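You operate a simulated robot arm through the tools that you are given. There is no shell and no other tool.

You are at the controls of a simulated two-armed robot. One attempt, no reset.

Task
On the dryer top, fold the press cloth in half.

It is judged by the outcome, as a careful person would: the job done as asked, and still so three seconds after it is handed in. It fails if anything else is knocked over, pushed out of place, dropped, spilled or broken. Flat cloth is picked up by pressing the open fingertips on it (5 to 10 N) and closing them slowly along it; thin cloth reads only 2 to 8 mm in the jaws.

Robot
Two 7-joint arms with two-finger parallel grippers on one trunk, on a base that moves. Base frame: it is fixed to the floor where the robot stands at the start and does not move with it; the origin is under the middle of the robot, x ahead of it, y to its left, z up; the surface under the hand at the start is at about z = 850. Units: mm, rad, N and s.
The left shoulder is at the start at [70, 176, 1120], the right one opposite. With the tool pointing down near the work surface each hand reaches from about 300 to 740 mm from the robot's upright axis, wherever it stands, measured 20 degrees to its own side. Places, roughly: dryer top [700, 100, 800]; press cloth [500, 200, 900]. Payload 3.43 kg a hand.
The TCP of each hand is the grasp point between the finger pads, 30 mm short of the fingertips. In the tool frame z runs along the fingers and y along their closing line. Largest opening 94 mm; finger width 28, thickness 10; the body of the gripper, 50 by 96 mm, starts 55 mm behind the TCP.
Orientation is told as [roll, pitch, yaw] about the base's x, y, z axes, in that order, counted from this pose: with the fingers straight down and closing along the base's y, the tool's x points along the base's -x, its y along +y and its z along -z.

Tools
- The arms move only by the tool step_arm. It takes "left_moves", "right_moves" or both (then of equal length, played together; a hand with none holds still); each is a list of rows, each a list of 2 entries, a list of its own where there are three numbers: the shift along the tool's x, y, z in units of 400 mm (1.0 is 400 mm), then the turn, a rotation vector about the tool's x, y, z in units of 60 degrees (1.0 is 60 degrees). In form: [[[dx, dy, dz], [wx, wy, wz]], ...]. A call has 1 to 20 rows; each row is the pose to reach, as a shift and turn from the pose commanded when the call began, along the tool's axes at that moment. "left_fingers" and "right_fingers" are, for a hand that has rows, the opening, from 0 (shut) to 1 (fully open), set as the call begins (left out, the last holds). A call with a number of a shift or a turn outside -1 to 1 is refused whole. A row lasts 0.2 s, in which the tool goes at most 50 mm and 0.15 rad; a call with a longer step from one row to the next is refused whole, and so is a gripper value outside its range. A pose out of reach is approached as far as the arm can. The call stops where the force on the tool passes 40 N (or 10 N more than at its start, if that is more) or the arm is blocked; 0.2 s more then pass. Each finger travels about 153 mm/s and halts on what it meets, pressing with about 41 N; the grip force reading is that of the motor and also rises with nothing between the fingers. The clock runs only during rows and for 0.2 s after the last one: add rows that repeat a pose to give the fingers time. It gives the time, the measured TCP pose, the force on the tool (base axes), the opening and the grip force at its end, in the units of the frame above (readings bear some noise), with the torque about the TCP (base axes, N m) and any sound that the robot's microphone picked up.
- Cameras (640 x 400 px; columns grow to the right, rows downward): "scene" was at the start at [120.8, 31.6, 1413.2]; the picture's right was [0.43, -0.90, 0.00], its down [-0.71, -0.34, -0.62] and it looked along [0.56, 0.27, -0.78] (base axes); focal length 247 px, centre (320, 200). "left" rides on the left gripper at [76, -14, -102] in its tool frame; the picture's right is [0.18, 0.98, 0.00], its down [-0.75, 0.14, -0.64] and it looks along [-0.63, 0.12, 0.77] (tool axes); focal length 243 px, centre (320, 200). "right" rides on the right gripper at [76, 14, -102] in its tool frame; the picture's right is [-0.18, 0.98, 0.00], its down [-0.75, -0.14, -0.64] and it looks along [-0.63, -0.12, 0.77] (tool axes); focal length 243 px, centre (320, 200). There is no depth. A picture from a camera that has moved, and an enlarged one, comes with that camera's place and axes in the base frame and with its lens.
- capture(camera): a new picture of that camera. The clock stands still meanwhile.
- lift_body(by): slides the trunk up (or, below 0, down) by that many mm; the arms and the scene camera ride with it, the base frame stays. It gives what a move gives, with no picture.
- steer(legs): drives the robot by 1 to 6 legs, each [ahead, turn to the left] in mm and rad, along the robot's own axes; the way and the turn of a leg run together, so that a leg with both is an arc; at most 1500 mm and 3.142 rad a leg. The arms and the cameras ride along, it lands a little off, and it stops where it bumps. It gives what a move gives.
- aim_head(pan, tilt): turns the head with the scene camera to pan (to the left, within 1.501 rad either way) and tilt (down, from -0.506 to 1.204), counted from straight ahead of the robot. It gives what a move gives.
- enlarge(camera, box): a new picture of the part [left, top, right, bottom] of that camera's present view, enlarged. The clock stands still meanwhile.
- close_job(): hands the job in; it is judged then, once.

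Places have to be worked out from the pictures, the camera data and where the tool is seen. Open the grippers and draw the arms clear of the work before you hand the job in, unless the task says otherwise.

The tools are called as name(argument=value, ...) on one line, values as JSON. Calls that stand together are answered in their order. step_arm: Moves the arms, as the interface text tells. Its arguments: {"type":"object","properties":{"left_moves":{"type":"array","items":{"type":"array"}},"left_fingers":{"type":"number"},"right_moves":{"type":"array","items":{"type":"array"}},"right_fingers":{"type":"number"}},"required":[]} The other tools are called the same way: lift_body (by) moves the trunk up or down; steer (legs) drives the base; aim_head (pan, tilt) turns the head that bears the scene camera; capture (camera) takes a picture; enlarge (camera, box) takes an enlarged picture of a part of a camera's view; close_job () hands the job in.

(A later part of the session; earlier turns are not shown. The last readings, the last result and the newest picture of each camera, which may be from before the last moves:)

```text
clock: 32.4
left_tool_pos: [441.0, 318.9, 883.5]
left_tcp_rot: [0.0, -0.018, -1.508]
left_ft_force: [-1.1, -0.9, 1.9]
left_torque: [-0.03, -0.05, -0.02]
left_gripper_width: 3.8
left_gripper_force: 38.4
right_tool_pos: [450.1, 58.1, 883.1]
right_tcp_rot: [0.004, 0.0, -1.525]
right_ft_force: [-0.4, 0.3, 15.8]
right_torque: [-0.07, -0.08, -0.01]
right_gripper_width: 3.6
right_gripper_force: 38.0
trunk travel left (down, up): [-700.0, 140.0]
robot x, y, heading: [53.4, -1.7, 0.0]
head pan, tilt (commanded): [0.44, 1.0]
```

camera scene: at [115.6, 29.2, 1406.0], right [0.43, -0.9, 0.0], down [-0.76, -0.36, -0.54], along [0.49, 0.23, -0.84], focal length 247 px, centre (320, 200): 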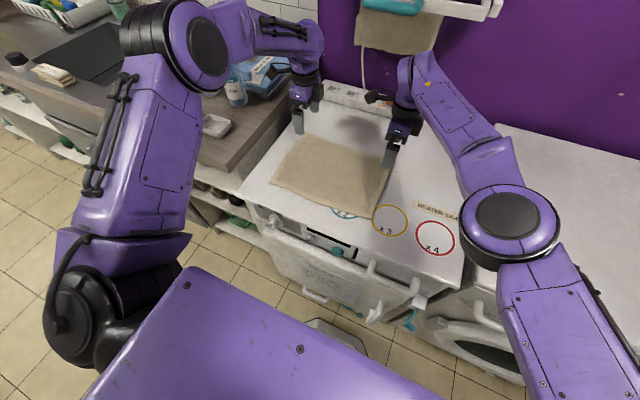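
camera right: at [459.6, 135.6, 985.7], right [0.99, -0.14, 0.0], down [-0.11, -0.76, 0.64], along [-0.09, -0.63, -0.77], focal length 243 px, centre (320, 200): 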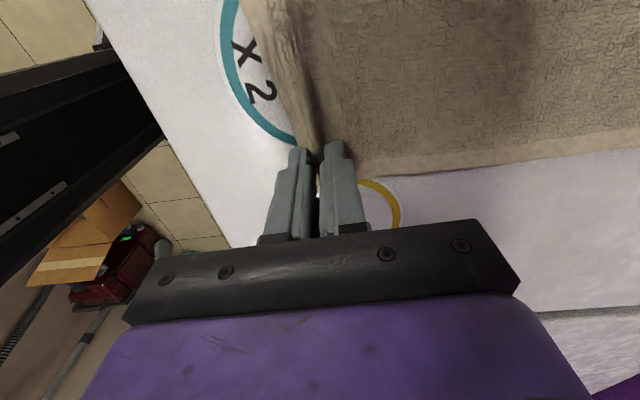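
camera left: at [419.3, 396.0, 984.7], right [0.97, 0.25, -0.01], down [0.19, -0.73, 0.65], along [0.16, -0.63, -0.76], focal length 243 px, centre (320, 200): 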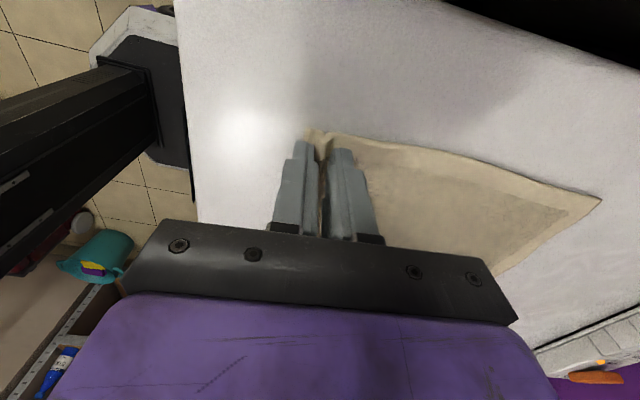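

Both jaws read 3.6–3.8 mm at 38 N grip force: cloth is held on both sides. I lift both hands 30 mm straight up with a slight move inward, then check.

step_arm(left_moves=[[[0, 0.005, -0.025], [0, 0, 0]], [[0, 0.01, -0.05], [0, 0, 0]], [[0, 0.015, -0.075], [0, 0, 0]], [[0, 0.015, -0.075], [0, 0, 0]]], right_moves=[[[0, 0.005, -0.025], [0, 0, 0]], [[0, 0.01, -0.05], [0, 0, 0]], [[0, 0.015, -0.075], [0, 0, 0]], [[0, 0.015, -0.075], [0, 0, 0]]])

capture(camera="left")

capture(camera="right")

enlarge(camera="scene", box=[220, 80, 460, 260])

```text
clock: 33.4
left_tool_pos: [449.1, 320.3, 912.5]
left_tcp_rot: [-0.003, -0.015, -1.512]
left_ft_force: [-0.2, -0.6, 0.2]
left_torque: [-0.03, 0.03, -0.01]
left_gripper_width: 3.9
left_gripper_force: 38.4
right_tool_pos: [458.5, 59.6, 912.4]
right_tcp_rot: [0.002, 0.0, -1.525]
right_ft_force: [-0.7, 1.3, -0.3]
right_torque: [0.04, -0.02, -0.02]
right_gripper_width: 3.7
right_gripper_force: 38.2
trunk travel left (down, up): [-700.0, 140.0]
robot x, y, heading: [48.9, -4.9, -0.001]
head pan, tilt (commanded): [0.44, 1.0]
```

```text
taken
camera left: at [429.9, 397.3, 1015.6], right [0.97, 0.24, 0.0], down [0.19, -0.74, 0.65], along [0.15, -0.63, -0.76], focal length 243 px, centre (320, 200)
```

left: 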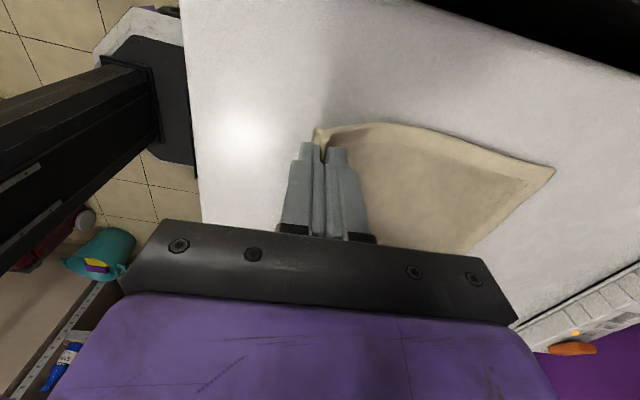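

```text
taken
camera right: at [468.3, 137.0, 1014.3], right [0.99, -0.14, 0.0], down [-0.11, -0.76, 0.64], along [-0.09, -0.64, -0.77], focal length 243 px, centre (320, 200)
```

right: 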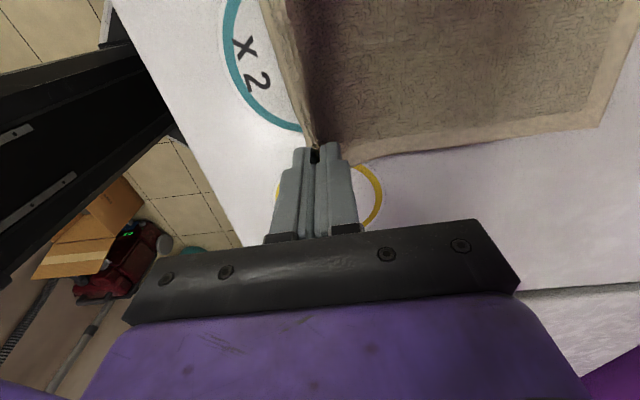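

```text
2.22 times, centred on (340, 170) of scene
camera zoom: at [165.8, 29.2, 1405.9], right [0.43, -0.9, 0.0], down [-0.76, -0.36, -0.54], along [0.49, 0.23, -0.84], focal length 549 px, centre (276, 267)
```

zoom: 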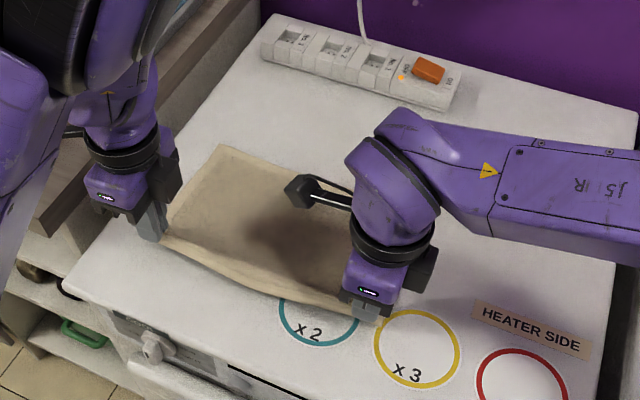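

Both corners are held well, but the pinch took a ~20 mm flap that would end up as a folded-back hem. I'll lay the edge back down and release to see how it relaxes, then regrip closer to the very edge.

step_arm(left_moves=[[[0, -0.005, 0.025], [0, 0, 0]], [[0, -0.01, 0.05], [0, 0, 0]], [[0, -0.015, 0.07], [0, 0, 0]], [[0, -0.015, 0.07], [0, 0, 0]]], right_moves=[[[0, -0.005, 0.025], [0, 0, 0]], [[0, -0.01, 0.05], [0, 0, 0]], [[0, -0.015, 0.07], [0, 0, 0]], [[0, -0.015, 0.07], [0, 0, 0]]])

step_arm(left_moves=[[[0, 0, 0], [0, 0, 0]], [[0, 0, 0], [0, 0, 0]]], right_moves=[[[0, 0, 0], [0, 0, 0]], [[0, 0, 0], [0, 0, 0]]], left_fingers=0.2, right_fingers=0.2)

step_arm(left_moves=[[[0, 0, -0.03], [0, 0, 0]], [[0, 0, -0.07], [0, 0, 0]], [[0, 0, -0.1], [0, 0, 0]], [[0, 0, -0.1], [0, 0, 0]]], right_moves=[[[0, 0, -0.03], [0, 0, 0]], [[0, 0, -0.07], [0, 0, 0]], [[0, 0, -0.1], [0, 0, 0]], [[0, 0, -0.1], [0, 0, 0]]])

capture(camera="left")

capture(camera="right")

enlarge(camera="scene", box=[220, 80, 460, 260])

```text
clock: 34.4
left_tool_pos: [445.0, 318.5, 889.0]
left_tcp_rot: [0.009, -0.021, -1.51]
left_ft_force: [-0.4, -0.6, -0.9]
left_torque: [-0.06, -0.02, -0.01]
left_gripper_width: 4.0
left_gripper_force: 38.7
right_tool_pos: [451.0, 59.6, 884.1]
right_tcp_rot: [0.002, 0.0, -1.526]
right_ft_force: [0.8, 1.0, 0.7]
right_torque: [0.05, -0.02, -0.03]
right_gripper_width: 4.0
right_gripper_force: 38.3
trunk travel left (down, up): [-700.0, 140.0]
robot x, y, heading: [54.5, 0.9, 0.001]
head pan, tilt (commanded): [0.44, 1.0]
```

```text
clock: 35.0
left_tool_pos: [442.1, 319.0, 886.8]
left_tcp_rot: [0.003, -0.019, -1.507]
left_ft_force: [-1.5, -0.8, 1.1]
left_torque: [-0.02, -0.01, -0.04]
left_gripper_width: 18.6
left_gripper_force: 0.0
right_tool_pos: [451.5, 59.6, 884.2]
right_tcp_rot: [0.002, -0.002, -1.526]
right_ft_force: [-0.9, 0.6, 2.4]
right_torque: [0.04, 0.03, -0.03]
right_gripper_width: 18.6
right_gripper_force: 0.0
trunk travel left (down, up): [-700.0, 140.0]
robot x, y, heading: [49.7, -1.2, -0.001]
head pan, tilt (commanded): [0.44, 1.0]
```

```text
clock: 36.0
left_tool_pos: [443.4, 318.0, 926.3]
left_tcp_rot: [-0.002, -0.006, -1.519]
left_ft_force: [-0.8, -0.7, -0.5]
left_torque: [0.01, -0.01, -0.01]
left_gripper_width: 19.0
left_gripper_force: 0.1
right_tool_pos: [452.4, 60.2, 923.1]
right_tcp_rot: [0.003, 0.0, -1.526]
right_ft_force: [0.0, 0.4, 0.8]
right_torque: [-0.03, 0.02, -0.03]
right_gripper_width: 18.7
right_gripper_force: 0.1
trunk travel left (down, up): [-700.0, 140.0]
robot x, y, heading: [52.3, -1.9, 0.001]
head pan, tilt (commanded): [0.44, 1.0]
```

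```text
taken
camera left: at [425.1, 395.0, 1029.1], right [0.97, 0.24, 0.0], down [0.18, -0.74, 0.65], along [0.15, -0.63, -0.76], focal length 243 px, centre (320, 200)
```

left: 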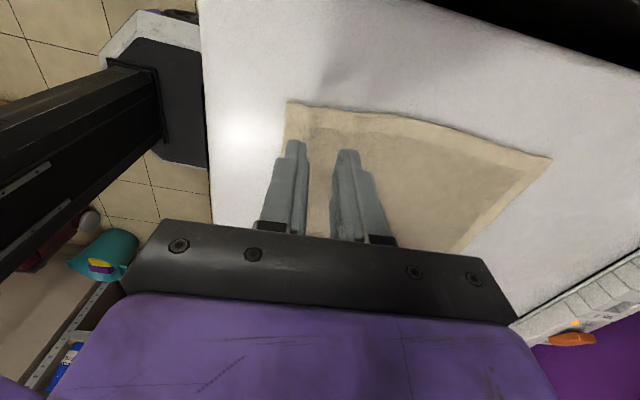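

```text
taken
camera right: at [461.7, 137.1, 1025.4], right [0.99, -0.14, 0.0], down [-0.11, -0.76, 0.64], along [-0.09, -0.64, -0.77], focal length 243 px, centre (320, 200)
```

right: 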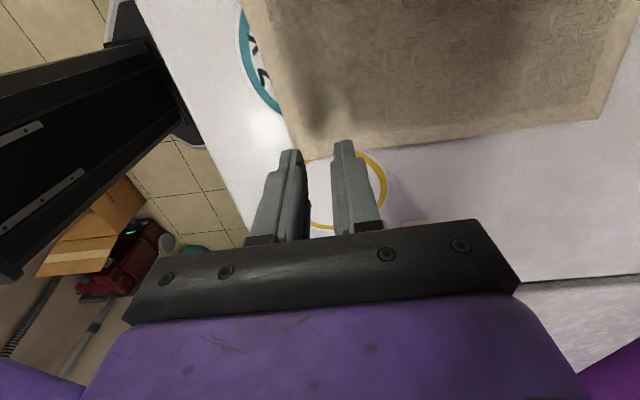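

```text
2.22 times, centred on (340, 170) of scene
camera zoom: at [165.8, 29.3, 1405.9], right [0.43, -0.9, 0.0], down [-0.76, -0.36, -0.54], along [0.49, 0.23, -0.84], focal length 549 px, centre (276, 267)
```

zoom: 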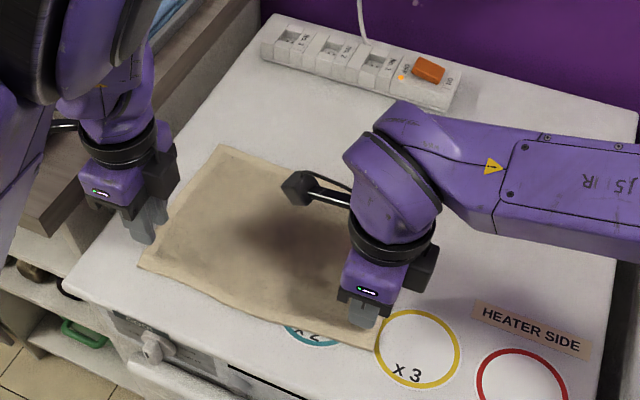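

The cloth relaxed completely flat, with new corners D≈(416,331), C≈(435,37), A≈(634,333), B≈(650,42). I reposition so the outer fingers sit right at the near edge for a minimal flap, and descend to just above the cloth.

step_arm(left_moves=[[[0, -0.04, 0], [0, 0, 0]], [[0, -0.04, 0.04], [0, 0, 0]], [[0, -0.04, 0.08], [0, 0, 0]], [[0, -0.04, 0.08], [0, 0, 0]]], right_moves=[[[0, -0.021, 0], [0, 0, -0.01]], [[-0.0015, -0.021, 0.035], [0, 0, -0.015]], [[-0.0015, -0.021, 0.0725], [0, 0, -0.015]], [[-0.0015, -0.021, 0.0725], [0, 0, -0.015]]], left_fingers=0.213, right_fingers=0.213)

capture(camera="left")

capture(camera="right")

```text
clock: 37.0
left_tool_pos: [428.4, 316.5, 899.9]
left_tcp_rot: [0.016, -0.015, -1.519]
left_ft_force: [-0.7, -0.2, -0.9]
left_torque: [-0.01, -0.02, 0.02]
left_gripper_width: 20.1
left_gripper_force: 0.0
right_tool_pos: [443.6, 58.4, 893.9]
right_tcp_rot: [0.004, -0.001, -1.511]
right_ft_force: [0.9, -0.1, -0.3]
right_torque: [0.04, 0.0, 0.02]
right_gripper_width: 20.0
right_gripper_force: 0.1
trunk travel left (down, up): [-700.0, 140.0]
robot x, y, heading: [53.1, -5.2, -0.001]
head pan, tilt (commanded): [0.44, 1.0]
```

```text
taken
camera left: at [409.2, 393.7, 1001.1], right [0.97, 0.24, 0.01], down [0.17, -0.74, 0.66], along [0.16, -0.63, -0.76], focal length 243 px, centre (320, 200)
```

left: 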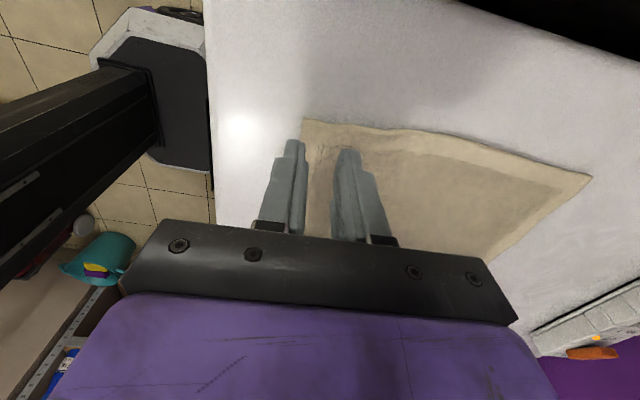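

```text
taken
camera right: at [451.2, 136.0, 996.0], right [0.99, -0.12, 0.0], down [-0.1, -0.76, 0.64], along [-0.08, -0.64, -0.77], focal length 243 px, centre (320, 200)
```

right: 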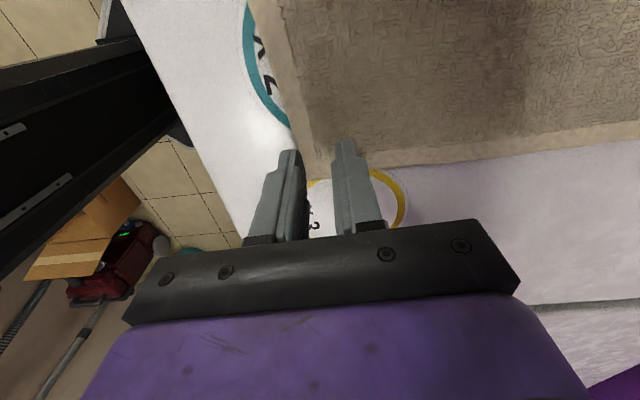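

The near edge now runs right along the inner face of each outer finger, as wanted. I lower to contact in small steps.

step_arm(left_moves=[[[0, 0, 0.016], [0, 0, 0]], [[0, 0, 0.032], [0, 0, 0]], [[0, 0, 0.032], [0, 0, 0]]], right_moves=[[[0, 0, 0.01], [0, 0, 0]], [[0, 0, 0.02], [0, 0, 0]], [[0, 0, 0.02], [0, 0, 0]]])

```text
clock: 37.8
left_tool_pos: [428.1, 315.7, 885.3]
left_tcp_rot: [0.01, -0.02, -1.512]
left_ft_force: [-0.6, -0.1, 0.7]
left_torque: [0.0, -0.03, -0.02]
left_gripper_width: 20.2
left_gripper_force: 0.2
right_tool_pos: [442.6, 58.1, 885.6]
right_tcp_rot: [0.003, 0.0, -1.51]
right_ft_force: [0.6, -1.1, -0.2]
right_torque: [0.03, -0.01, -0.02]
right_gripper_width: 19.9
right_gripper_force: 0.0
trunk travel left (down, up): [-700.0, 140.0]
robot x, y, heading: [50.4, 1.3, -0.002]
head pan, tilt (commanded): [0.44, 1.0]
```

Still just above contact at z≈885; 1.5–2 mm more.

step_arm(left_moves=[[[0, 0, 0.002], [0, 0, 0]], [[0, 0, 0.0035], [0, 0, 0]], [[0, 0, 0.0035], [0, 0, 0]]], right_moves=[[[0, 0, 0.003], [0, 0, 0]], [[0, 0, 0.006], [0, 0, 0]], [[0, 0, 0.006], [0, 0, 0]]])

```text
clock: 38.6
left_tool_pos: [429.0, 316.4, 883.3]
left_tcp_rot: [0.007, -0.017, -1.51]
left_ft_force: [2.7, -3.1, 11.4]
left_torque: [-0.02, -0.12, -0.06]
left_gripper_width: 20.0
left_gripper_force: 0.0
right_tool_pos: [442.5, 57.2, 884.7]
right_tcp_rot: [0.003, 0.002, -1.511]
right_ft_force: [-0.1, 2.2, 2.1]
right_torque: [0.07, -0.03, 0.01]
right_gripper_width: 20.2
right_gripper_force: 0.0
trunk travel left (down, up): [-700.0, 140.0]
robot x, y, heading: [48.9, -1.4, -0.0]
head pan, tilt (commanded): [0.44, 1.0]
```

Left presses 11 N (and tends to creep up), right 2 N. I trim left up 0.6 mm and right down 0.8 mm while starting the slow close.

step_arm(left_moves=[[[0, 0, -0.0015], [0, 0, 0]]], right_moves=[[[0, 0, 0.002], [0, 0, 0]]], left_fingers=0.18, right_fingers=0.18)

step_arm(left_moves=[[[0, 0, -0.002], [0, 0, 0]]], right_moves=[[[0, 0, 0.001], [0, 0, 0]]], left_fingers=0.15, right_fingers=0.15)

```text
clock: 39.0
left_tool_pos: [427.0, 318.0, 882.2]
left_tcp_rot: [0.006, -0.015, -1.507]
left_ft_force: [4.3, -1.8, 17.5]
left_torque: [0.04, -0.16, -0.01]
left_gripper_width: 15.8
left_gripper_force: 0.1
right_tool_pos: [443.9, 57.1, 885.1]
right_tcp_rot: [0.004, 0.002, -1.51]
right_ft_force: [-0.2, 1.0, 3.5]
right_torque: [0.04, 0.0, 0.0]
right_gripper_width: 16.7
right_gripper_force: 0.1
trunk travel left (down, up): [-700.0, 140.0]
robot x, y, heading: [50.7, 1.9, 0.001]
head pan, tilt (commanded): [0.44, 1.0]
```

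```text
clock: 39.4
left_tool_pos: [424.9, 316.5, 883.0]
left_tcp_rot: [0.002, -0.016, -1.507]
left_ft_force: [0.7, -0.2, 24.8]
left_torque: [0.12, -0.16, 0.02]
left_gripper_width: 12.8
left_gripper_force: 0.1
right_tool_pos: [441.8, 57.9, 883.6]
right_tcp_rot: [0.005, 0.003, -1.511]
right_ft_force: [0.2, 0.9, 3.3]
right_torque: [0.09, 0.01, -0.01]
right_gripper_width: 14.2
right_gripper_force: 0.0
trunk travel left (down, up): [-700.0, 140.0]
robot x, y, heading: [50.6, -4.1, -0.003]
head pan, tilt (commanded): [0.44, 1.0]
```

Left has crept to 25 N again, so I raise it 2.5 mm; right gets another 0.6 mm press.

step_arm(left_moves=[[[0, 0, -0.006], [0, 0, 0]]], right_moves=[[[0, 0, 0.0015], [0, 0, 0]]], right_fingers=0.12)

step_arm(left_moves=[[[0, 0, -0.001], [0, 0, 0]]], right_moves=[[[0, 0, 0.0005], [0, 0, 0]]], left_fingers=0.11, right_fingers=0.09)

enlarge(camera="left", box=[240, 80, 420, 240])

enlarge(camera="right", box=[220, 80, 400, 240])

```text
clock: 39.8
left_tool_pos: [423.4, 316.7, 883.0]
left_tcp_rot: [-0.002, -0.016, -1.506]
left_ft_force: [4.0, -0.6, 17.3]
left_torque: [0.04, -0.2, 0.0]
left_gripper_width: 14.6
left_gripper_force: 0.2
right_tool_pos: [440.8, 57.6, 883.8]
right_tcp_rot: [0.003, 0.003, -1.51]
right_ft_force: [-0.4, -1.1, 7.1]
right_torque: [-0.03, 0.06, 0.02]
right_gripper_width: 11.0
right_gripper_force: 0.1
trunk travel left (down, up): [-700.0, 140.0]
robot x, y, heading: [51.3, -2.6, -0.0]
head pan, tilt (commanded): [0.44, 1.0]
```

```text
clock: 40.2
left_tool_pos: [422.2, 317.5, 882.4]
left_tcp_rot: [-0.003, -0.017, -1.507]
left_ft_force: [-1.8, -1.6, 5.1]
left_torque: [-0.03, 0.02, 0.03]
left_gripper_width: 10.5
left_gripper_force: 0.2
right_tool_pos: [442.0, 58.2, 883.4]
right_tcp_rot: [0.005, 0.001, -1.51]
right_ft_force: [0.1, -1.5, 11.8]
right_torque: [-0.08, -0.03, 0.0]
right_gripper_width: 8.2
right_gripper_force: 0.1
trunk travel left (down, up): [-700.0, 140.0]
robot x, y, heading: [50.6, 1.3, 0.001]
head pan, tilt (commanded): [0.44, 1.0]
```

```text
2.50 times, centred on (330, 160) of left
camera zoom: at [404.4, 394.7, 985.2], right [0.97, 0.25, -0.01], down [0.19, -0.73, 0.65], along [0.16, -0.64, -0.76], focal length 606 px, centre (295, 300)
```

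zoom: 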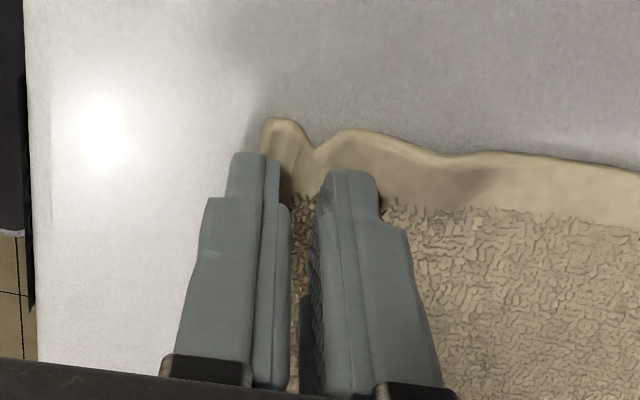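

```text
2.50 times, centred on (310, 160) of right
camera zoom: at [450.3, 135.1, 985.5], right [0.99, -0.12, 0.0], down [-0.1, -0.76, 0.64], along [-0.08, -0.64, -0.77], focal length 606 px, centre (345, 300)
```

zoom: 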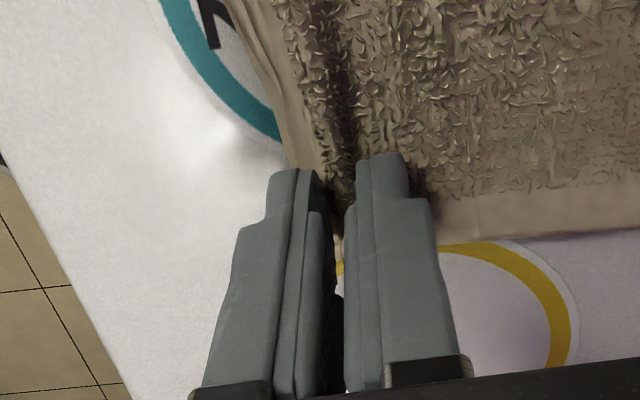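

The cloth is ridging up between the fingers with its edge at the outer finger on both sides. I finish closing.

step_arm(left_moves=[[[0, 0, 0], [0, 0, 0]]], right_moves=[[[0, 0, -0.001], [0, 0, 0]]], left_fingers=0.07, right_fingers=0.05)

step_arm(left_moves=[[[0, 0, 0], [0, 0, 0]], [[0, 0, 0], [0, 0, 0]]], right_moves=[[[0, 0, 0], [0, 0, 0]], [[0, 0, 0], [0, 0, 0]]], left_fingers=0.0, right_fingers=0.0)

enlarge(camera="left", box=[240, 80, 420, 240])

enlarge(camera="right", box=[220, 80, 400, 240])

```text
clock: 40.6
left_tool_pos: [424.9, 317.0, 884.1]
left_tcp_rot: [0.001, -0.016, -1.507]
left_ft_force: [-0.9, 0.0, 2.9]
left_torque: [0.03, 0.02, 0.01]
left_gripper_width: 6.4
left_gripper_force: 0.0
right_tool_pos: [441.2, 58.1, 883.3]
right_tcp_rot: [0.003, 0.002, -1.509]
right_ft_force: [-0.2, -0.4, 13.1]
right_torque: [-0.01, -0.02, 0.01]
right_gripper_width: 5.9
right_gripper_force: 0.9
trunk travel left (down, up): [-700.0, 140.0]
robot x, y, heading: [50.6, -1.8, -0.0]
head pan, tilt (commanded): [0.44, 1.0]
```

```text
clock: 41.2
left_tool_pos: [425.9, 317.1, 883.3]
left_tcp_rot: [0.002, -0.02, -1.511]
left_ft_force: [-1.2, 1.1, 1.5]
left_torque: [0.0, 0.02, 0.01]
left_gripper_width: 0.3
left_gripper_force: 32.8
right_tool_pos: [440.8, 59.0, 882.7]
right_tcp_rot: [0.004, 0.0, -1.51]
right_ft_force: [1.0, -0.2, 14.6]
right_torque: [0.02, -0.05, -0.02]
right_gripper_width: 3.9
right_gripper_force: 38.6
trunk travel left (down, up): [-700.0, 140.0]
robot x, y, heading: [52.4, -0.9, -0.0]
head pan, tilt (commanded): [0.44, 1.0]
```

```text
2.50 times, centred on (330, 160) of left
camera zoom: at [406.5, 394.1, 986.0], right [0.97, 0.24, 0.0], down [0.18, -0.73, 0.66], along [0.16, -0.64, -0.75], focal length 606 px, centre (295, 300)
```

zoom: 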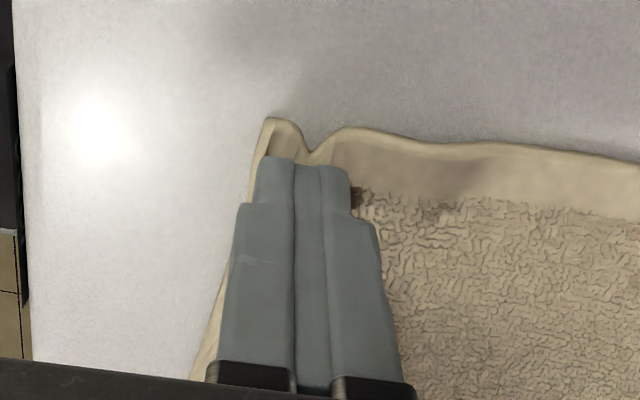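

```text
2.50 times, centred on (310, 160) of right
camera zoom: at [450.4, 136.3, 985.4], right [0.99, -0.12, 0.0], down [-0.1, -0.76, 0.64], along [-0.08, -0.64, -0.77], focal length 606 px, centre (345, 300)
```

zoom: 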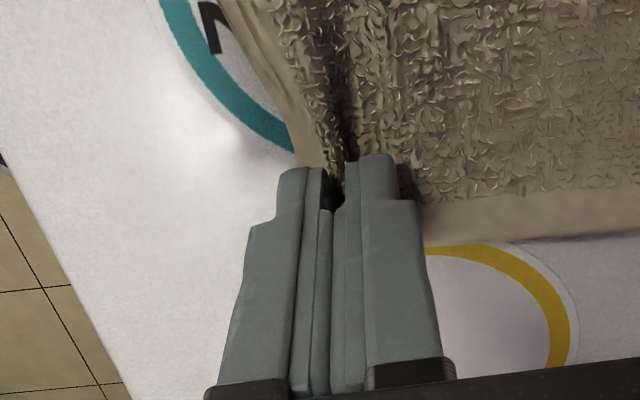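

The right grips 3.9 mm of cloth, but the left closed on nothing (0.3 mm) since its pressure faded. I raise the left 12 mm, reopen to 20 mm and check where its edge is.

step_arm(left_moves=[[[0, 0, -0.03], [0, 0, 0]], [[0, 0, -0.03], [0, 0, 0]]])

step_arm(left_moves=[[[0, 0, 0], [0, 0, 0]], [[0, 0, 0], [0, 0, 0]]], left_fingers=0.213)

enlarge(camera="left", box=[240, 80, 420, 240])

```text
clock: 41.8
left_tool_pos: [425.1, 317.9, 896.5]
left_tcp_rot: [-0.001, -0.013, -1.51]
left_ft_force: [0.2, -0.4, -1.2]
left_torque: [-0.01, -0.01, 0.03]
left_gripper_width: 0.1
left_gripper_force: 32.8
right_tool_pos: [441.0, 57.4, 882.6]
right_tcp_rot: [0.003, -0.002, -1.51]
right_ft_force: [-0.1, 1.0, 15.5]
right_torque: [0.0, -0.11, 0.02]
right_gripper_width: 3.8
right_gripper_force: 38.6
trunk travel left (down, up): [-700.0, 140.0]
robot x, y, heading: [50.8, 0.2, -0.001]
head pan, tilt (commanded): [0.44, 1.0]
```

```text
clock: 42.4
left_tool_pos: [425.8, 316.6, 897.1]
left_tcp_rot: [0.001, -0.014, -1.515]
left_ft_force: [-0.8, 0.1, 0.1]
left_torque: [0.0, 0.01, 0.01]
left_gripper_width: 20.0
left_gripper_force: 0.1
right_tool_pos: [442.0, 58.9, 883.1]
right_tcp_rot: [0.004, 0.002, -1.509]
right_ft_force: [0.8, -0.4, 17.3]
right_torque: [-0.04, -0.07, 0.0]
right_gripper_width: 3.7
right_gripper_force: 38.3
trunk travel left (down, up): [-700.0, 140.0]
robot x, y, heading: [50.7, 1.3, -0.0]
head pan, tilt (commanded): [0.44, 1.0]
```

```text
2.50 times, centred on (330, 160) of left
camera zoom: at [407.3, 394.0, 999.1], right [0.97, 0.24, 0.0], down [0.18, -0.73, 0.65], along [0.16, -0.64, -0.76], focal length 606 px, centre (295, 300)
```

zoom: 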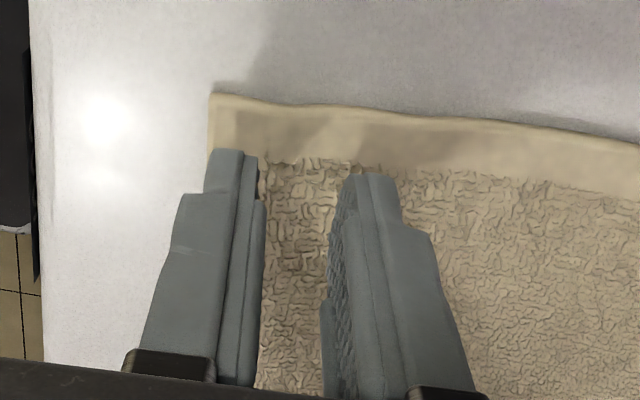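

The left edge has been dragged to x≈402, so the corner is now D≈(402,331). I shift the left hand 8 mm toward the edge so its outer finger lies half on the cloth, align yaw slightly, and descend near contact; the right eases 1 mm up while holding.

step_arm(left_moves=[[[0, -0.02, 0], [0, 0, -0.03]], [[0, -0.02, 0.015], [0, 0, -0.03]], [[0, -0.02, 0.027], [0, 0, -0.03]], [[0, -0.02, 0.027], [0, 0, -0.03]]], right_moves=[[[0, 0, -0.002], [0, 0, 0]], [[0, 0, -0.003], [0, 0, 0]], [[0, 0, -0.003], [0, 0, 0]], [[0, 0, -0.003], [0, 0, 0]]])

enlarge(camera="left", box=[240, 80, 420, 240])

```text
clock: 43.4
left_tool_pos: [421.9, 315.1, 889.9]
left_tcp_rot: [0.016, -0.02, -1.485]
left_ft_force: [0.8, -0.7, 0.5]
left_torque: [0.02, 0.01, 0.02]
left_gripper_width: 20.1
left_gripper_force: 0.0
right_tool_pos: [441.8, 58.1, 884.0]
right_tcp_rot: [0.001, 0.0, -1.511]
right_ft_force: [-0.7, 1.5, 6.6]
right_torque: [0.01, 0.02, -0.02]
right_gripper_width: 3.6
right_gripper_force: 38.0
trunk travel left (down, up): [-700.0, 140.0]
robot x, y, heading: [49.5, -2.1, 0.003]
head pan, tilt (commanded): [0.44, 1.0]
```

```text
2.50 times, centred on (330, 160) of left
camera zoom: at [399.2, 391.7, 991.2], right [0.96, 0.27, 0.01], down [0.19, -0.73, 0.66], along [0.18, -0.63, -0.75], focal length 606 px, centre (295, 300)
```

zoom: 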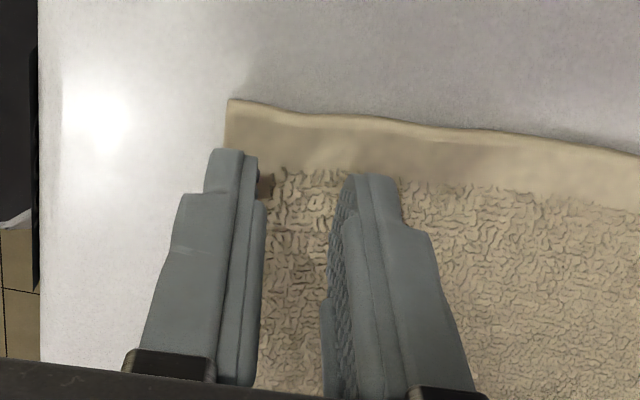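

The edge runs under the middle of the outer finger, good. I lower the left 5 mm and hold several rows so its slow settling finishes.

step_arm(left_moves=[[[0, 0, 0.006], [0, 0, 0]], [[0, 0, 0.0125], [0, 0, 0]], [[0, 0, 0.0125], [0, 0, 0]], [[0, 0, 0.0125], [0, 0, 0]], [[0, 0, 0.0125], [0, 0, 0]], [[0, 0, 0.0125], [0, 0, 0]]])

```text
clock: 44.8
left_tool_pos: [419.4, 315.9, 882.8]
left_tcp_rot: [0.009, -0.019, -1.478]
left_ft_force: [2.8, -2.8, 10.9]
left_torque: [-0.04, -0.09, -0.06]
left_gripper_width: 19.8
left_gripper_force: 0.0
right_tool_pos: [442.3, 58.6, 884.2]
right_tcp_rot: [0.004, 0.001, -1.509]
right_ft_force: [-0.7, 2.8, 1.9]
right_torque: [0.07, -0.02, -0.04]
right_gripper_width: 3.8
right_gripper_force: 38.2
trunk travel left (down, up): [-700.0, 140.0]
robot x, y, heading: [49.7, 2.3, -0.001]
head pan, tilt (commanded): [0.44, 1.0]
```

Left contact at 10.9 N. I close it slowly, trimming height per step to keep the pressure moderate.

step_arm(left_moves=[[[0, 0, -0.002], [0, 0, 0]]], left_fingers=0.18)

step_arm(left_moves=[[[0, 0, -0.001], [0, 0, 0]]], left_fingers=0.15)

```text
clock: 45.2
left_tool_pos: [419.3, 316.1, 883.8]
left_tcp_rot: [0.003, -0.016, -1.477]
left_ft_force: [2.0, -2.3, 15.9]
left_torque: [-0.04, -0.1, -0.01]
left_gripper_width: 16.4
left_gripper_force: 0.1
right_tool_pos: [443.0, 57.9, 884.8]
right_tcp_rot: [0.004, 0.002, -1.51]
right_ft_force: [-0.3, 2.4, 2.6]
right_torque: [0.07, -0.05, 0.0]
right_gripper_width: 3.6
right_gripper_force: 38.0
trunk travel left (down, up): [-700.0, 140.0]
robot x, y, heading: [47.5, 1.2, 0.001]
head pan, tilt (commanded): [0.44, 1.0]
```

```text
clock: 45.6
left_tool_pos: [417.8, 315.9, 883.1]
left_tcp_rot: [0.002, -0.016, -1.479]
left_ft_force: [1.3, -1.7, 18.1]
left_torque: [-0.01, -0.08, -0.02]
left_gripper_width: 12.8
left_gripper_force: 0.0
right_tool_pos: [442.0, 58.8, 884.0]
right_tcp_rot: [0.005, 0.002, -1.509]
right_ft_force: [0.0, 1.4, 1.9]
right_torque: [0.08, 0.0, 0.0]
right_gripper_width: 3.5
right_gripper_force: 38.2
trunk travel left (down, up): [-700.0, 140.0]
robot x, y, heading: [51.5, -4.3, 0.0]
head pan, tilt (commanded): [0.44, 1.0]
```

Pressure is 18 N and the opening 12.8 mm; I continue, easing up only a little so contact is kept this time.

step_arm(left_moves=[[[0, 0, -0.002], [0, 0, 0]]], left_fingers=0.12)

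step_arm(left_moves=[[[0, 0, -0.001], [0, 0, 0]]], left_fingers=0.09)

enlarge(camera="left", box=[240, 80, 420, 240])

```text
clock: 46.0
left_tool_pos: [416.7, 315.7, 883.0]
left_tcp_rot: [-0.002, -0.017, -1.479]
left_ft_force: [0.7, -2.1, 18.0]
left_torque: [-0.01, -0.03, 0.0]
left_gripper_width: 10.4
left_gripper_force: 0.0
right_tool_pos: [441.5, 57.7, 885.0]
right_tcp_rot: [0.004, 0.001, -1.511]
right_ft_force: [0.0, 1.6, 2.5]
right_torque: [0.07, -0.02, 0.02]
right_gripper_width: 3.7
right_gripper_force: 38.8
trunk travel left (down, up): [-700.0, 140.0]
robot x, y, heading: [48.2, -3.8, 0.004]
head pan, tilt (commanded): [0.44, 1.0]
```

```text
clock: 46.4
left_tool_pos: [416.7, 315.8, 883.2]
left_tcp_rot: [-0.001, -0.018, -1.477]
left_ft_force: [0.4, -0.2, 18.8]
left_torque: [0.01, 0.0, -0.01]
left_gripper_width: 8.0
left_gripper_force: 0.2
right_tool_pos: [441.2, 58.3, 883.7]
right_tcp_rot: [0.003, 0.002, -1.508]
right_ft_force: [0.4, 2.0, 1.9]
right_torque: [0.05, -0.04, 0.0]
right_gripper_width: 3.6
right_gripper_force: 38.2
trunk travel left (down, up): [-700.0, 140.0]
robot x, y, heading: [49.4, -2.6, -0.001]
head pan, tilt (commanded): [0.44, 1.0]
```

```text
2.50 times, centred on (330, 160) of left
camera zoom: at [395.8, 393.0, 984.6], right [0.96, 0.27, 0.0], down [0.21, -0.73, 0.65], along [0.18, -0.63, -0.76], focal length 606 px, centre (295, 300)
```

zoom: 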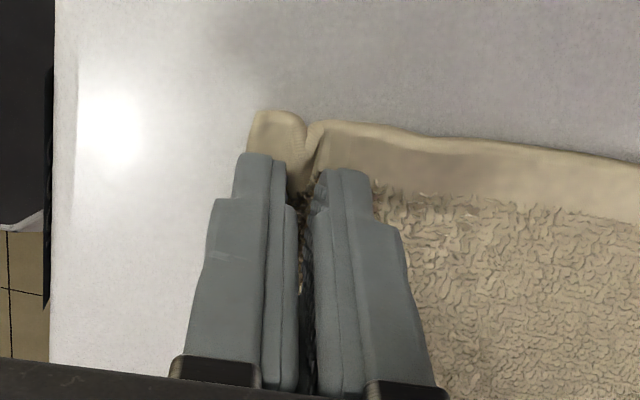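

The ridge is caught between the left fingers. I complete the close.

step_arm(left_moves=[[[0, 0, -0.0005], [0, 0, 0]]], left_fingers=0.06)

step_arm(left_moves=[[[0, 0, 0], [0, 0, 0]], [[0, 0, 0], [0, 0, 0]], [[0, 0, 0], [0, 0, 0]]], left_fingers=0.0)

enlarge(camera="left", box=[240, 80, 420, 240])

capture(camera="scene")

```text
clock: 46.8
left_tool_pos: [417.1, 315.5, 884.2]
left_tcp_rot: [-0.003, -0.018, -1.477]
left_ft_force: [2.8, -0.5, 18.1]
left_torque: [0.06, -0.08, -0.02]
left_gripper_width: 6.3
left_gripper_force: 0.4
right_tool_pos: [441.9, 57.7, 884.5]
right_tcp_rot: [0.004, 0.001, -1.511]
right_ft_force: [0.3, 2.9, 2.3]
right_torque: [0.05, 0.02, 0.01]
right_gripper_width: 3.7
right_gripper_force: 38.4
trunk travel left (down, up): [-700.0, 140.0]
robot x, y, heading: [49.8, -0.8, 0.001]
head pan, tilt (commanded): [0.44, 1.0]
```

```text
clock: 47.6
left_tool_pos: [416.3, 314.9, 882.9]
left_tcp_rot: [-0.002, -0.019, -1.48]
left_ft_force: [-2.8, 0.8, 12.5]
left_torque: [0.05, 0.03, 0.02]
left_gripper_width: 3.6
left_gripper_force: 37.7
right_tool_pos: [442.2, 58.7, 883.9]
right_tcp_rot: [0.002, 0.002, -1.509]
right_ft_force: [0.4, 1.2, 1.3]
right_torque: [0.05, -0.06, -0.05]
right_gripper_width: 3.8
right_gripper_force: 38.3
trunk travel left (down, up): [-700.0, 140.0]
robot x, y, heading: [51.0, -1.9, -0.0]
head pan, tilt (commanded): [0.44, 1.0]
```

```text
2.50 times, centred on (330, 160) of left
camera zoom: at [395.5, 392.7, 984.6], right [0.96, 0.27, 0.0], down [0.21, -0.73, 0.66], along [0.18, -0.63, -0.75], focal length 606 px, centre (295, 300)
```

zoom: 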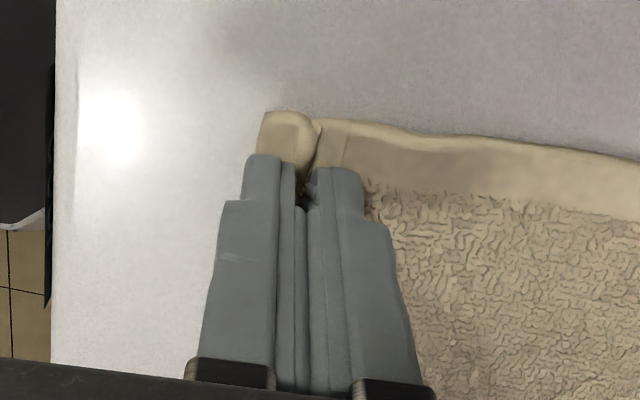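

```text
taken
camera scene: at [163.5, 28.2, 1406.1], right [0.43, -0.9, 0.0], down [-0.76, -0.36, -0.54], along [0.49, 0.23, -0.84], focal length 247 px, centre (320, 200)
```

scene: 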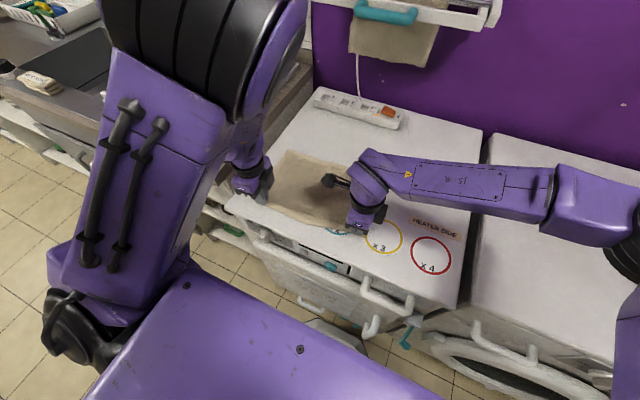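

Both jaws now hold cloth (3.6 and 3.8 mm at ~38 N). I measure where the far corners lie now before folding.

enlarge(camera="scene", box=[220, 110, 420, 260])

capture(camera="right")

capture(camera="left")

```text
2.67 times, centred on (320, 185) of scene
camera zoom: at [163.5, 28.2, 1406.1], right [0.43, -0.9, 0.0], down [-0.76, -0.36, -0.54], along [0.49, 0.23, -0.84], focal length 659 px, centre (320, 240)
```

zoom: 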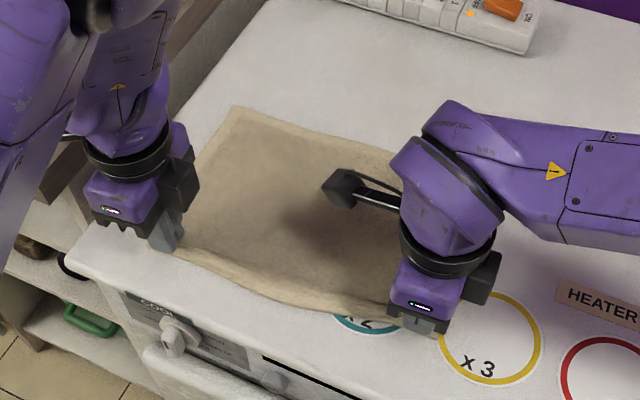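

```text
taken
camera right: at [450.3, 135.8, 986.4], right [0.99, -0.12, 0.0], down [-0.1, -0.76, 0.64], along [-0.08, -0.64, -0.77], focal length 243 px, centre (320, 200)
```

right: 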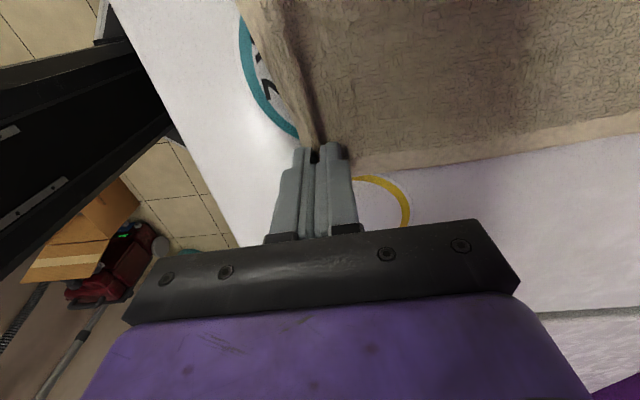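

```text
taken
camera left: at [395.5, 392.7, 984.6], right [0.96, 0.27, 0.0], down [0.21, -0.73, 0.66], along [0.18, -0.63, -0.75], focal length 243 px, centre (320, 200)
```

left: 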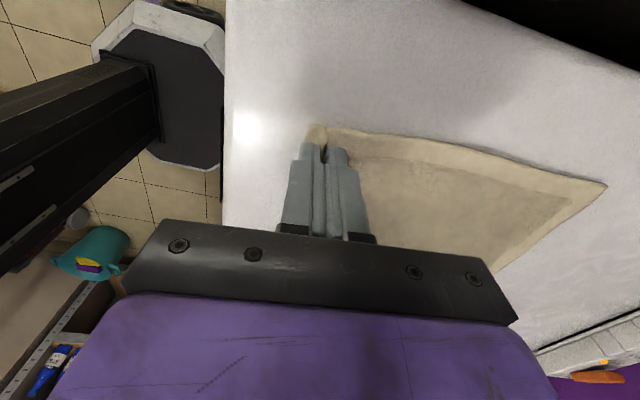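

The cloth has rotated a little counter-clockwise (far-left corner now ≈(609,347)). I lift both hands along the first half of the fold arc, to roughly above the fold line, then re-measure the far corners.

step_arm(left_moves=[[[0, 0.01, -0.03], [0, 0, 0]], [[0, 0.0255, -0.0625], [0, 0, 0]], [[0, 0.055, -0.105], [0, 0, 0]], [[0, 0.088, -0.1375], [0, 0, 0]], [[-0.001, 0.12, -0.16], [0, 0, 0]], [[-0.001, 0.1555, -0.175], [0, 0, 0]], [[-0.002, 0.187, -0.185], [0, 0, 0]], [[-0.002, 0.218, -0.1875], [0, 0, 0]], [[-0.002, 0.218, -0.1875], [0, 0, 0]]], right_moves=[[[0, 0.01, -0.03], [0, 0, 0]], [[0.001, 0.025, -0.0625], [0, 0, 0]], [[0.0025, 0.058, -0.11], [0, 0, 0]], [[0.004, 0.093, -0.1425], [0, 0, 0]], [[0.0055, 0.13, -0.165], [0, 0, 0]], [[0.0075, 0.1655, -0.1825], [0, 0, 0]], [[0.009, 0.2, -0.195], [0, 0, 0]], [[0.011, 0.2335, -0.2], [0, 0, 0]], [[0.011, 0.2335, -0.2], [0, 0, 0]]])

capture(camera="scene")

capture(camera="right")

capture(camera="left")

```text
clock: 49.6
left_tool_pos: [508.7, 322.0, 962.9]
left_tcp_rot: [0.015, -0.015, -1.486]
left_ft_force: [0.7, 0.0, -0.4]
left_torque: [0.02, -0.02, -0.02]
left_gripper_width: 3.7
left_gripper_force: 38.0
right_tool_pos: [535.8, 67.7, 963.9]
right_tcp_rot: [0.004, -0.001, -1.508]
right_ft_force: [-0.1, 1.4, -0.1]
right_torque: [0.01, -0.05, -0.01]
right_gripper_width: 3.4
right_gripper_force: 38.5
trunk travel left (down, up): [-700.0, 140.0]
robot x, y, heading: [51.4, -5.1, 0.003]
head pan, tilt (commanded): [0.44, 1.0]
```

```text
taken
camera scene: at [165.1, 29.0, 1406.0], right [0.43, -0.9, 0.0], down [-0.76, -0.36, -0.54], along [0.49, 0.23, -0.84], focal length 247 px, centre (320, 200)
```

scene: 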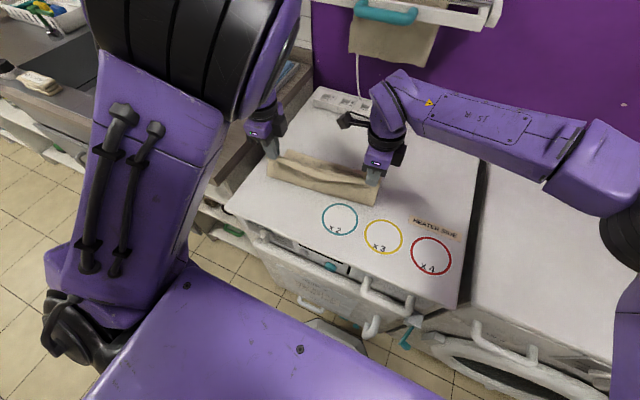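

```text
taken
camera right: at [544.8, 145.3, 1066.2], right [0.99, -0.12, 0.0], down [-0.1, -0.76, 0.64], along [-0.08, -0.64, -0.77], focal length 243 px, centre (320, 200)
```

right: 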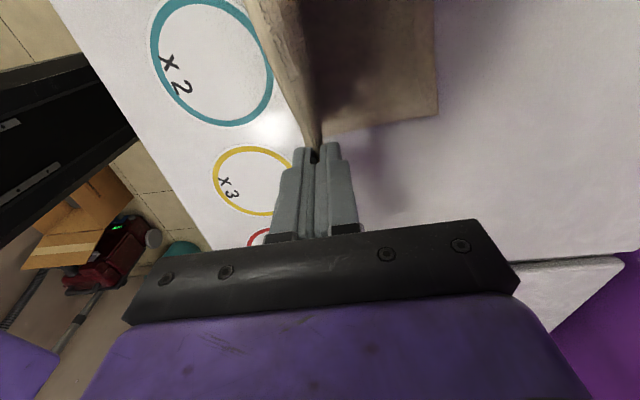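

```text
taken
camera left: at [486.4, 399.2, 1064.6], right [0.96, 0.27, 0.01], down [0.19, -0.73, 0.66], along [0.18, -0.63, -0.75], focal length 243 px, centre (320, 200)
```

left: 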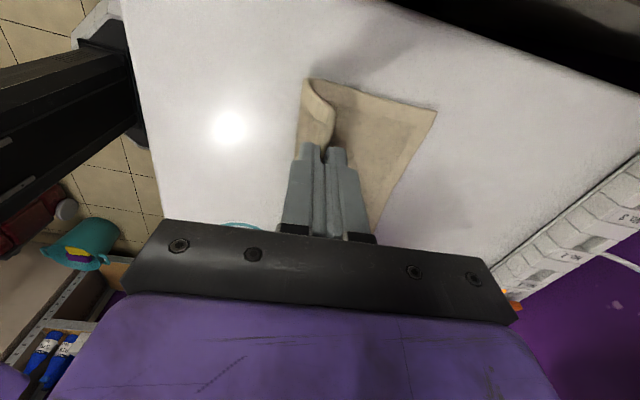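

The cloth lifts nicely with the far half staying put: far corners A≈(608,348), B≈(637,51). I zoom on the fold to see where it is bending.

enlarge(camera="scene", box=[230, 90, 430, 240])

```text
2.67 times, centred on (330, 165) of scene
camera zoom: at [165.1, 29.0, 1406.0], right [0.43, -0.9, 0.0], down [-0.76, -0.36, -0.54], along [0.49, 0.23, -0.84], focal length 659 px, centre (293, 293)
```

zoom: 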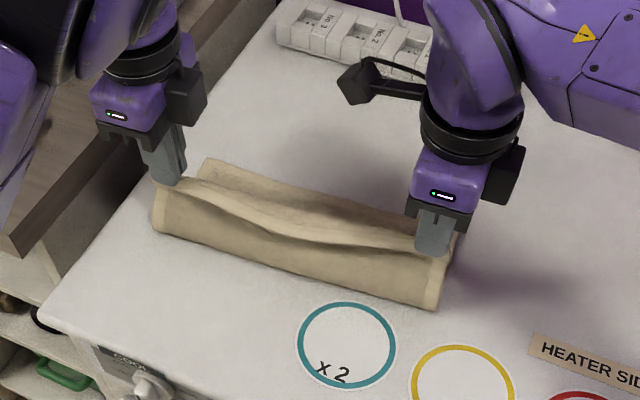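

The fold is forming evenly with the bend near x≈488–523. Now I carry both pinches over and down along the second half of the arc, with a slight backward lean of the fingers, stopping ~15 mm above the landing points.

step_arm(left_moves=[[[-0.0004, 0.019, 0.002], [0.025, 0, 0]], [[-0.0007, 0.0375, 0.005], [0.05, 0, 0]], [[-0.001, 0.057, 0.012], [0.075, 0, 0]], [[-0.0015, 0.076, 0.02], [0.1, 0, 0]], [[-0.0018, 0.095, 0.031], [0.125, 0, 0]], [[-0.002, 0.113, 0.043], [0.15, 0, 0]], [[-0.0017, 0.131, 0.058], [0.175, 0, 0]], [[-0.0014, 0.149, 0.074], [0.2, 0, 0]], [[-0.0012, 0.163, 0.09], [0.225, 0, 0]], [[-0.001, 0.1755, 0.1075], [0.25, 0, 0]], [[-0.0012, 0.185, 0.124], [0.25, 0, 0]], [[-0.0014, 0.193, 0.14], [0.25, 0, 0]], [[-0.0014, 0.193, 0.14], [0.25, 0, 0]]], right_moves=[[[-0.0013, 0.021, 0.003], [0.025, 0, 0]], [[-0.0026, 0.042, 0.0075], [0.05, 0, 0]], [[-0.0038, 0.0625, 0.014], [0.075, 0, 0]], [[-0.005, 0.083, 0.0225], [0.1, 0, 0]], [[-0.0063, 0.1025, 0.034], [0.125, 0, 0]], [[-0.0075, 0.122, 0.046], [0.15, 0, 0]], [[-0.0087, 0.14, 0.061], [0.175, 0, 0]], [[-0.0098, 0.158, 0.0765], [0.2, 0, 0]], [[-0.0107, 0.173, 0.093], [0.225, 0, 0]], [[-0.0116, 0.187, 0.11], [0.25, 0, 0]], [[-0.0122, 0.196, 0.126], [0.25, 0, 0]], [[-0.0127, 0.2046, 0.1425], [0.25, 0, 0]], [[-0.0127, 0.2046, 0.1425], [0.25, 0, 0]]])

enlarge(camera="scene", box=[230, 70, 430, 220])

capture(camera="right")

capture(camera="left")

```text
clock: 52.4
left_tool_pos: [583.8, 324.9, 906.3]
left_tcp_rot: [-0.259, 0.034, -1.514]
left_ft_force: [0.7, -6.7, 0.3]
left_torque: [-0.18, -0.08, 0.06]
left_gripper_width: 3.4
left_gripper_force: 38.3
right_tool_pos: [612.5, 62.6, 907.4]
right_tcp_rot: [-0.258, -0.001, -1.509]
right_ft_force: [-1.3, 5.4, 0.3]
right_torque: [0.2, -0.07, -0.04]
right_gripper_width: 3.5
right_gripper_force: 38.1
right hand out of reach, approached as far as the arm can: row 11, 12, 13
trunk travel left (down, up): [-700.0, 140.0]
robot x, y, heading: [52.2, -4.4, 0.001]
head pan, tilt (commanded): [0.44, 1.0]
```

```text
2.67 times, centred on (330, 145) of scene
camera zoom: at [165.4, 29.0, 1406.0], right [0.43, -0.9, 0.0], down [-0.76, -0.36, -0.54], along [0.49, 0.23, -0.84], focal length 659 px, centre (293, 347)
```

zoom: 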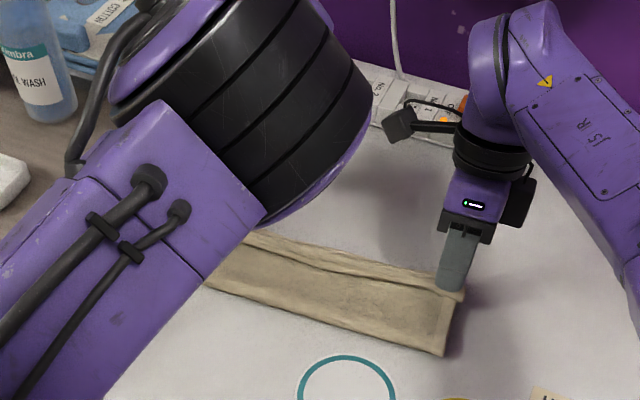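

```text
taken
camera right: at [647.2, 142.3, 1002.4], right [0.96, -0.12, -0.25], down [0.07, -0.75, 0.66], along [-0.27, -0.65, -0.71], focal length 243 px, centre (320, 200)
```

right: 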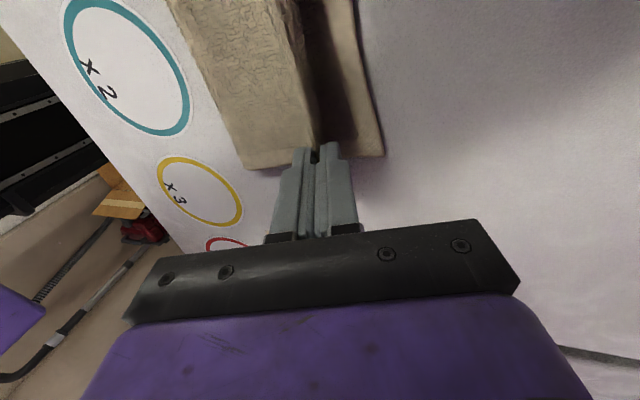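

```text
taken
camera left: at [593.1, 399.1, 1011.2], right [0.94, 0.25, -0.25], down [0.34, -0.76, 0.56], along [-0.05, -0.61, -0.79], focal length 243 px, centre (320, 200)
```

left: 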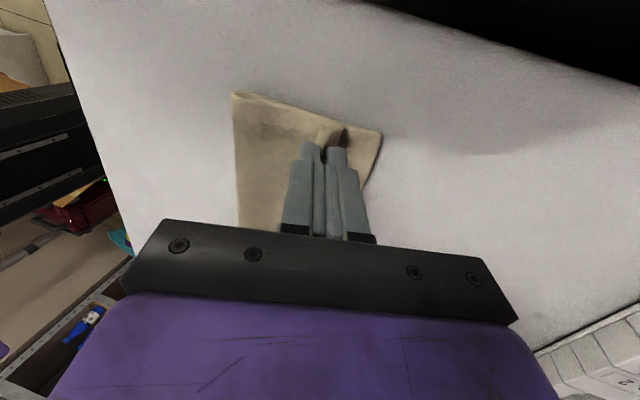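

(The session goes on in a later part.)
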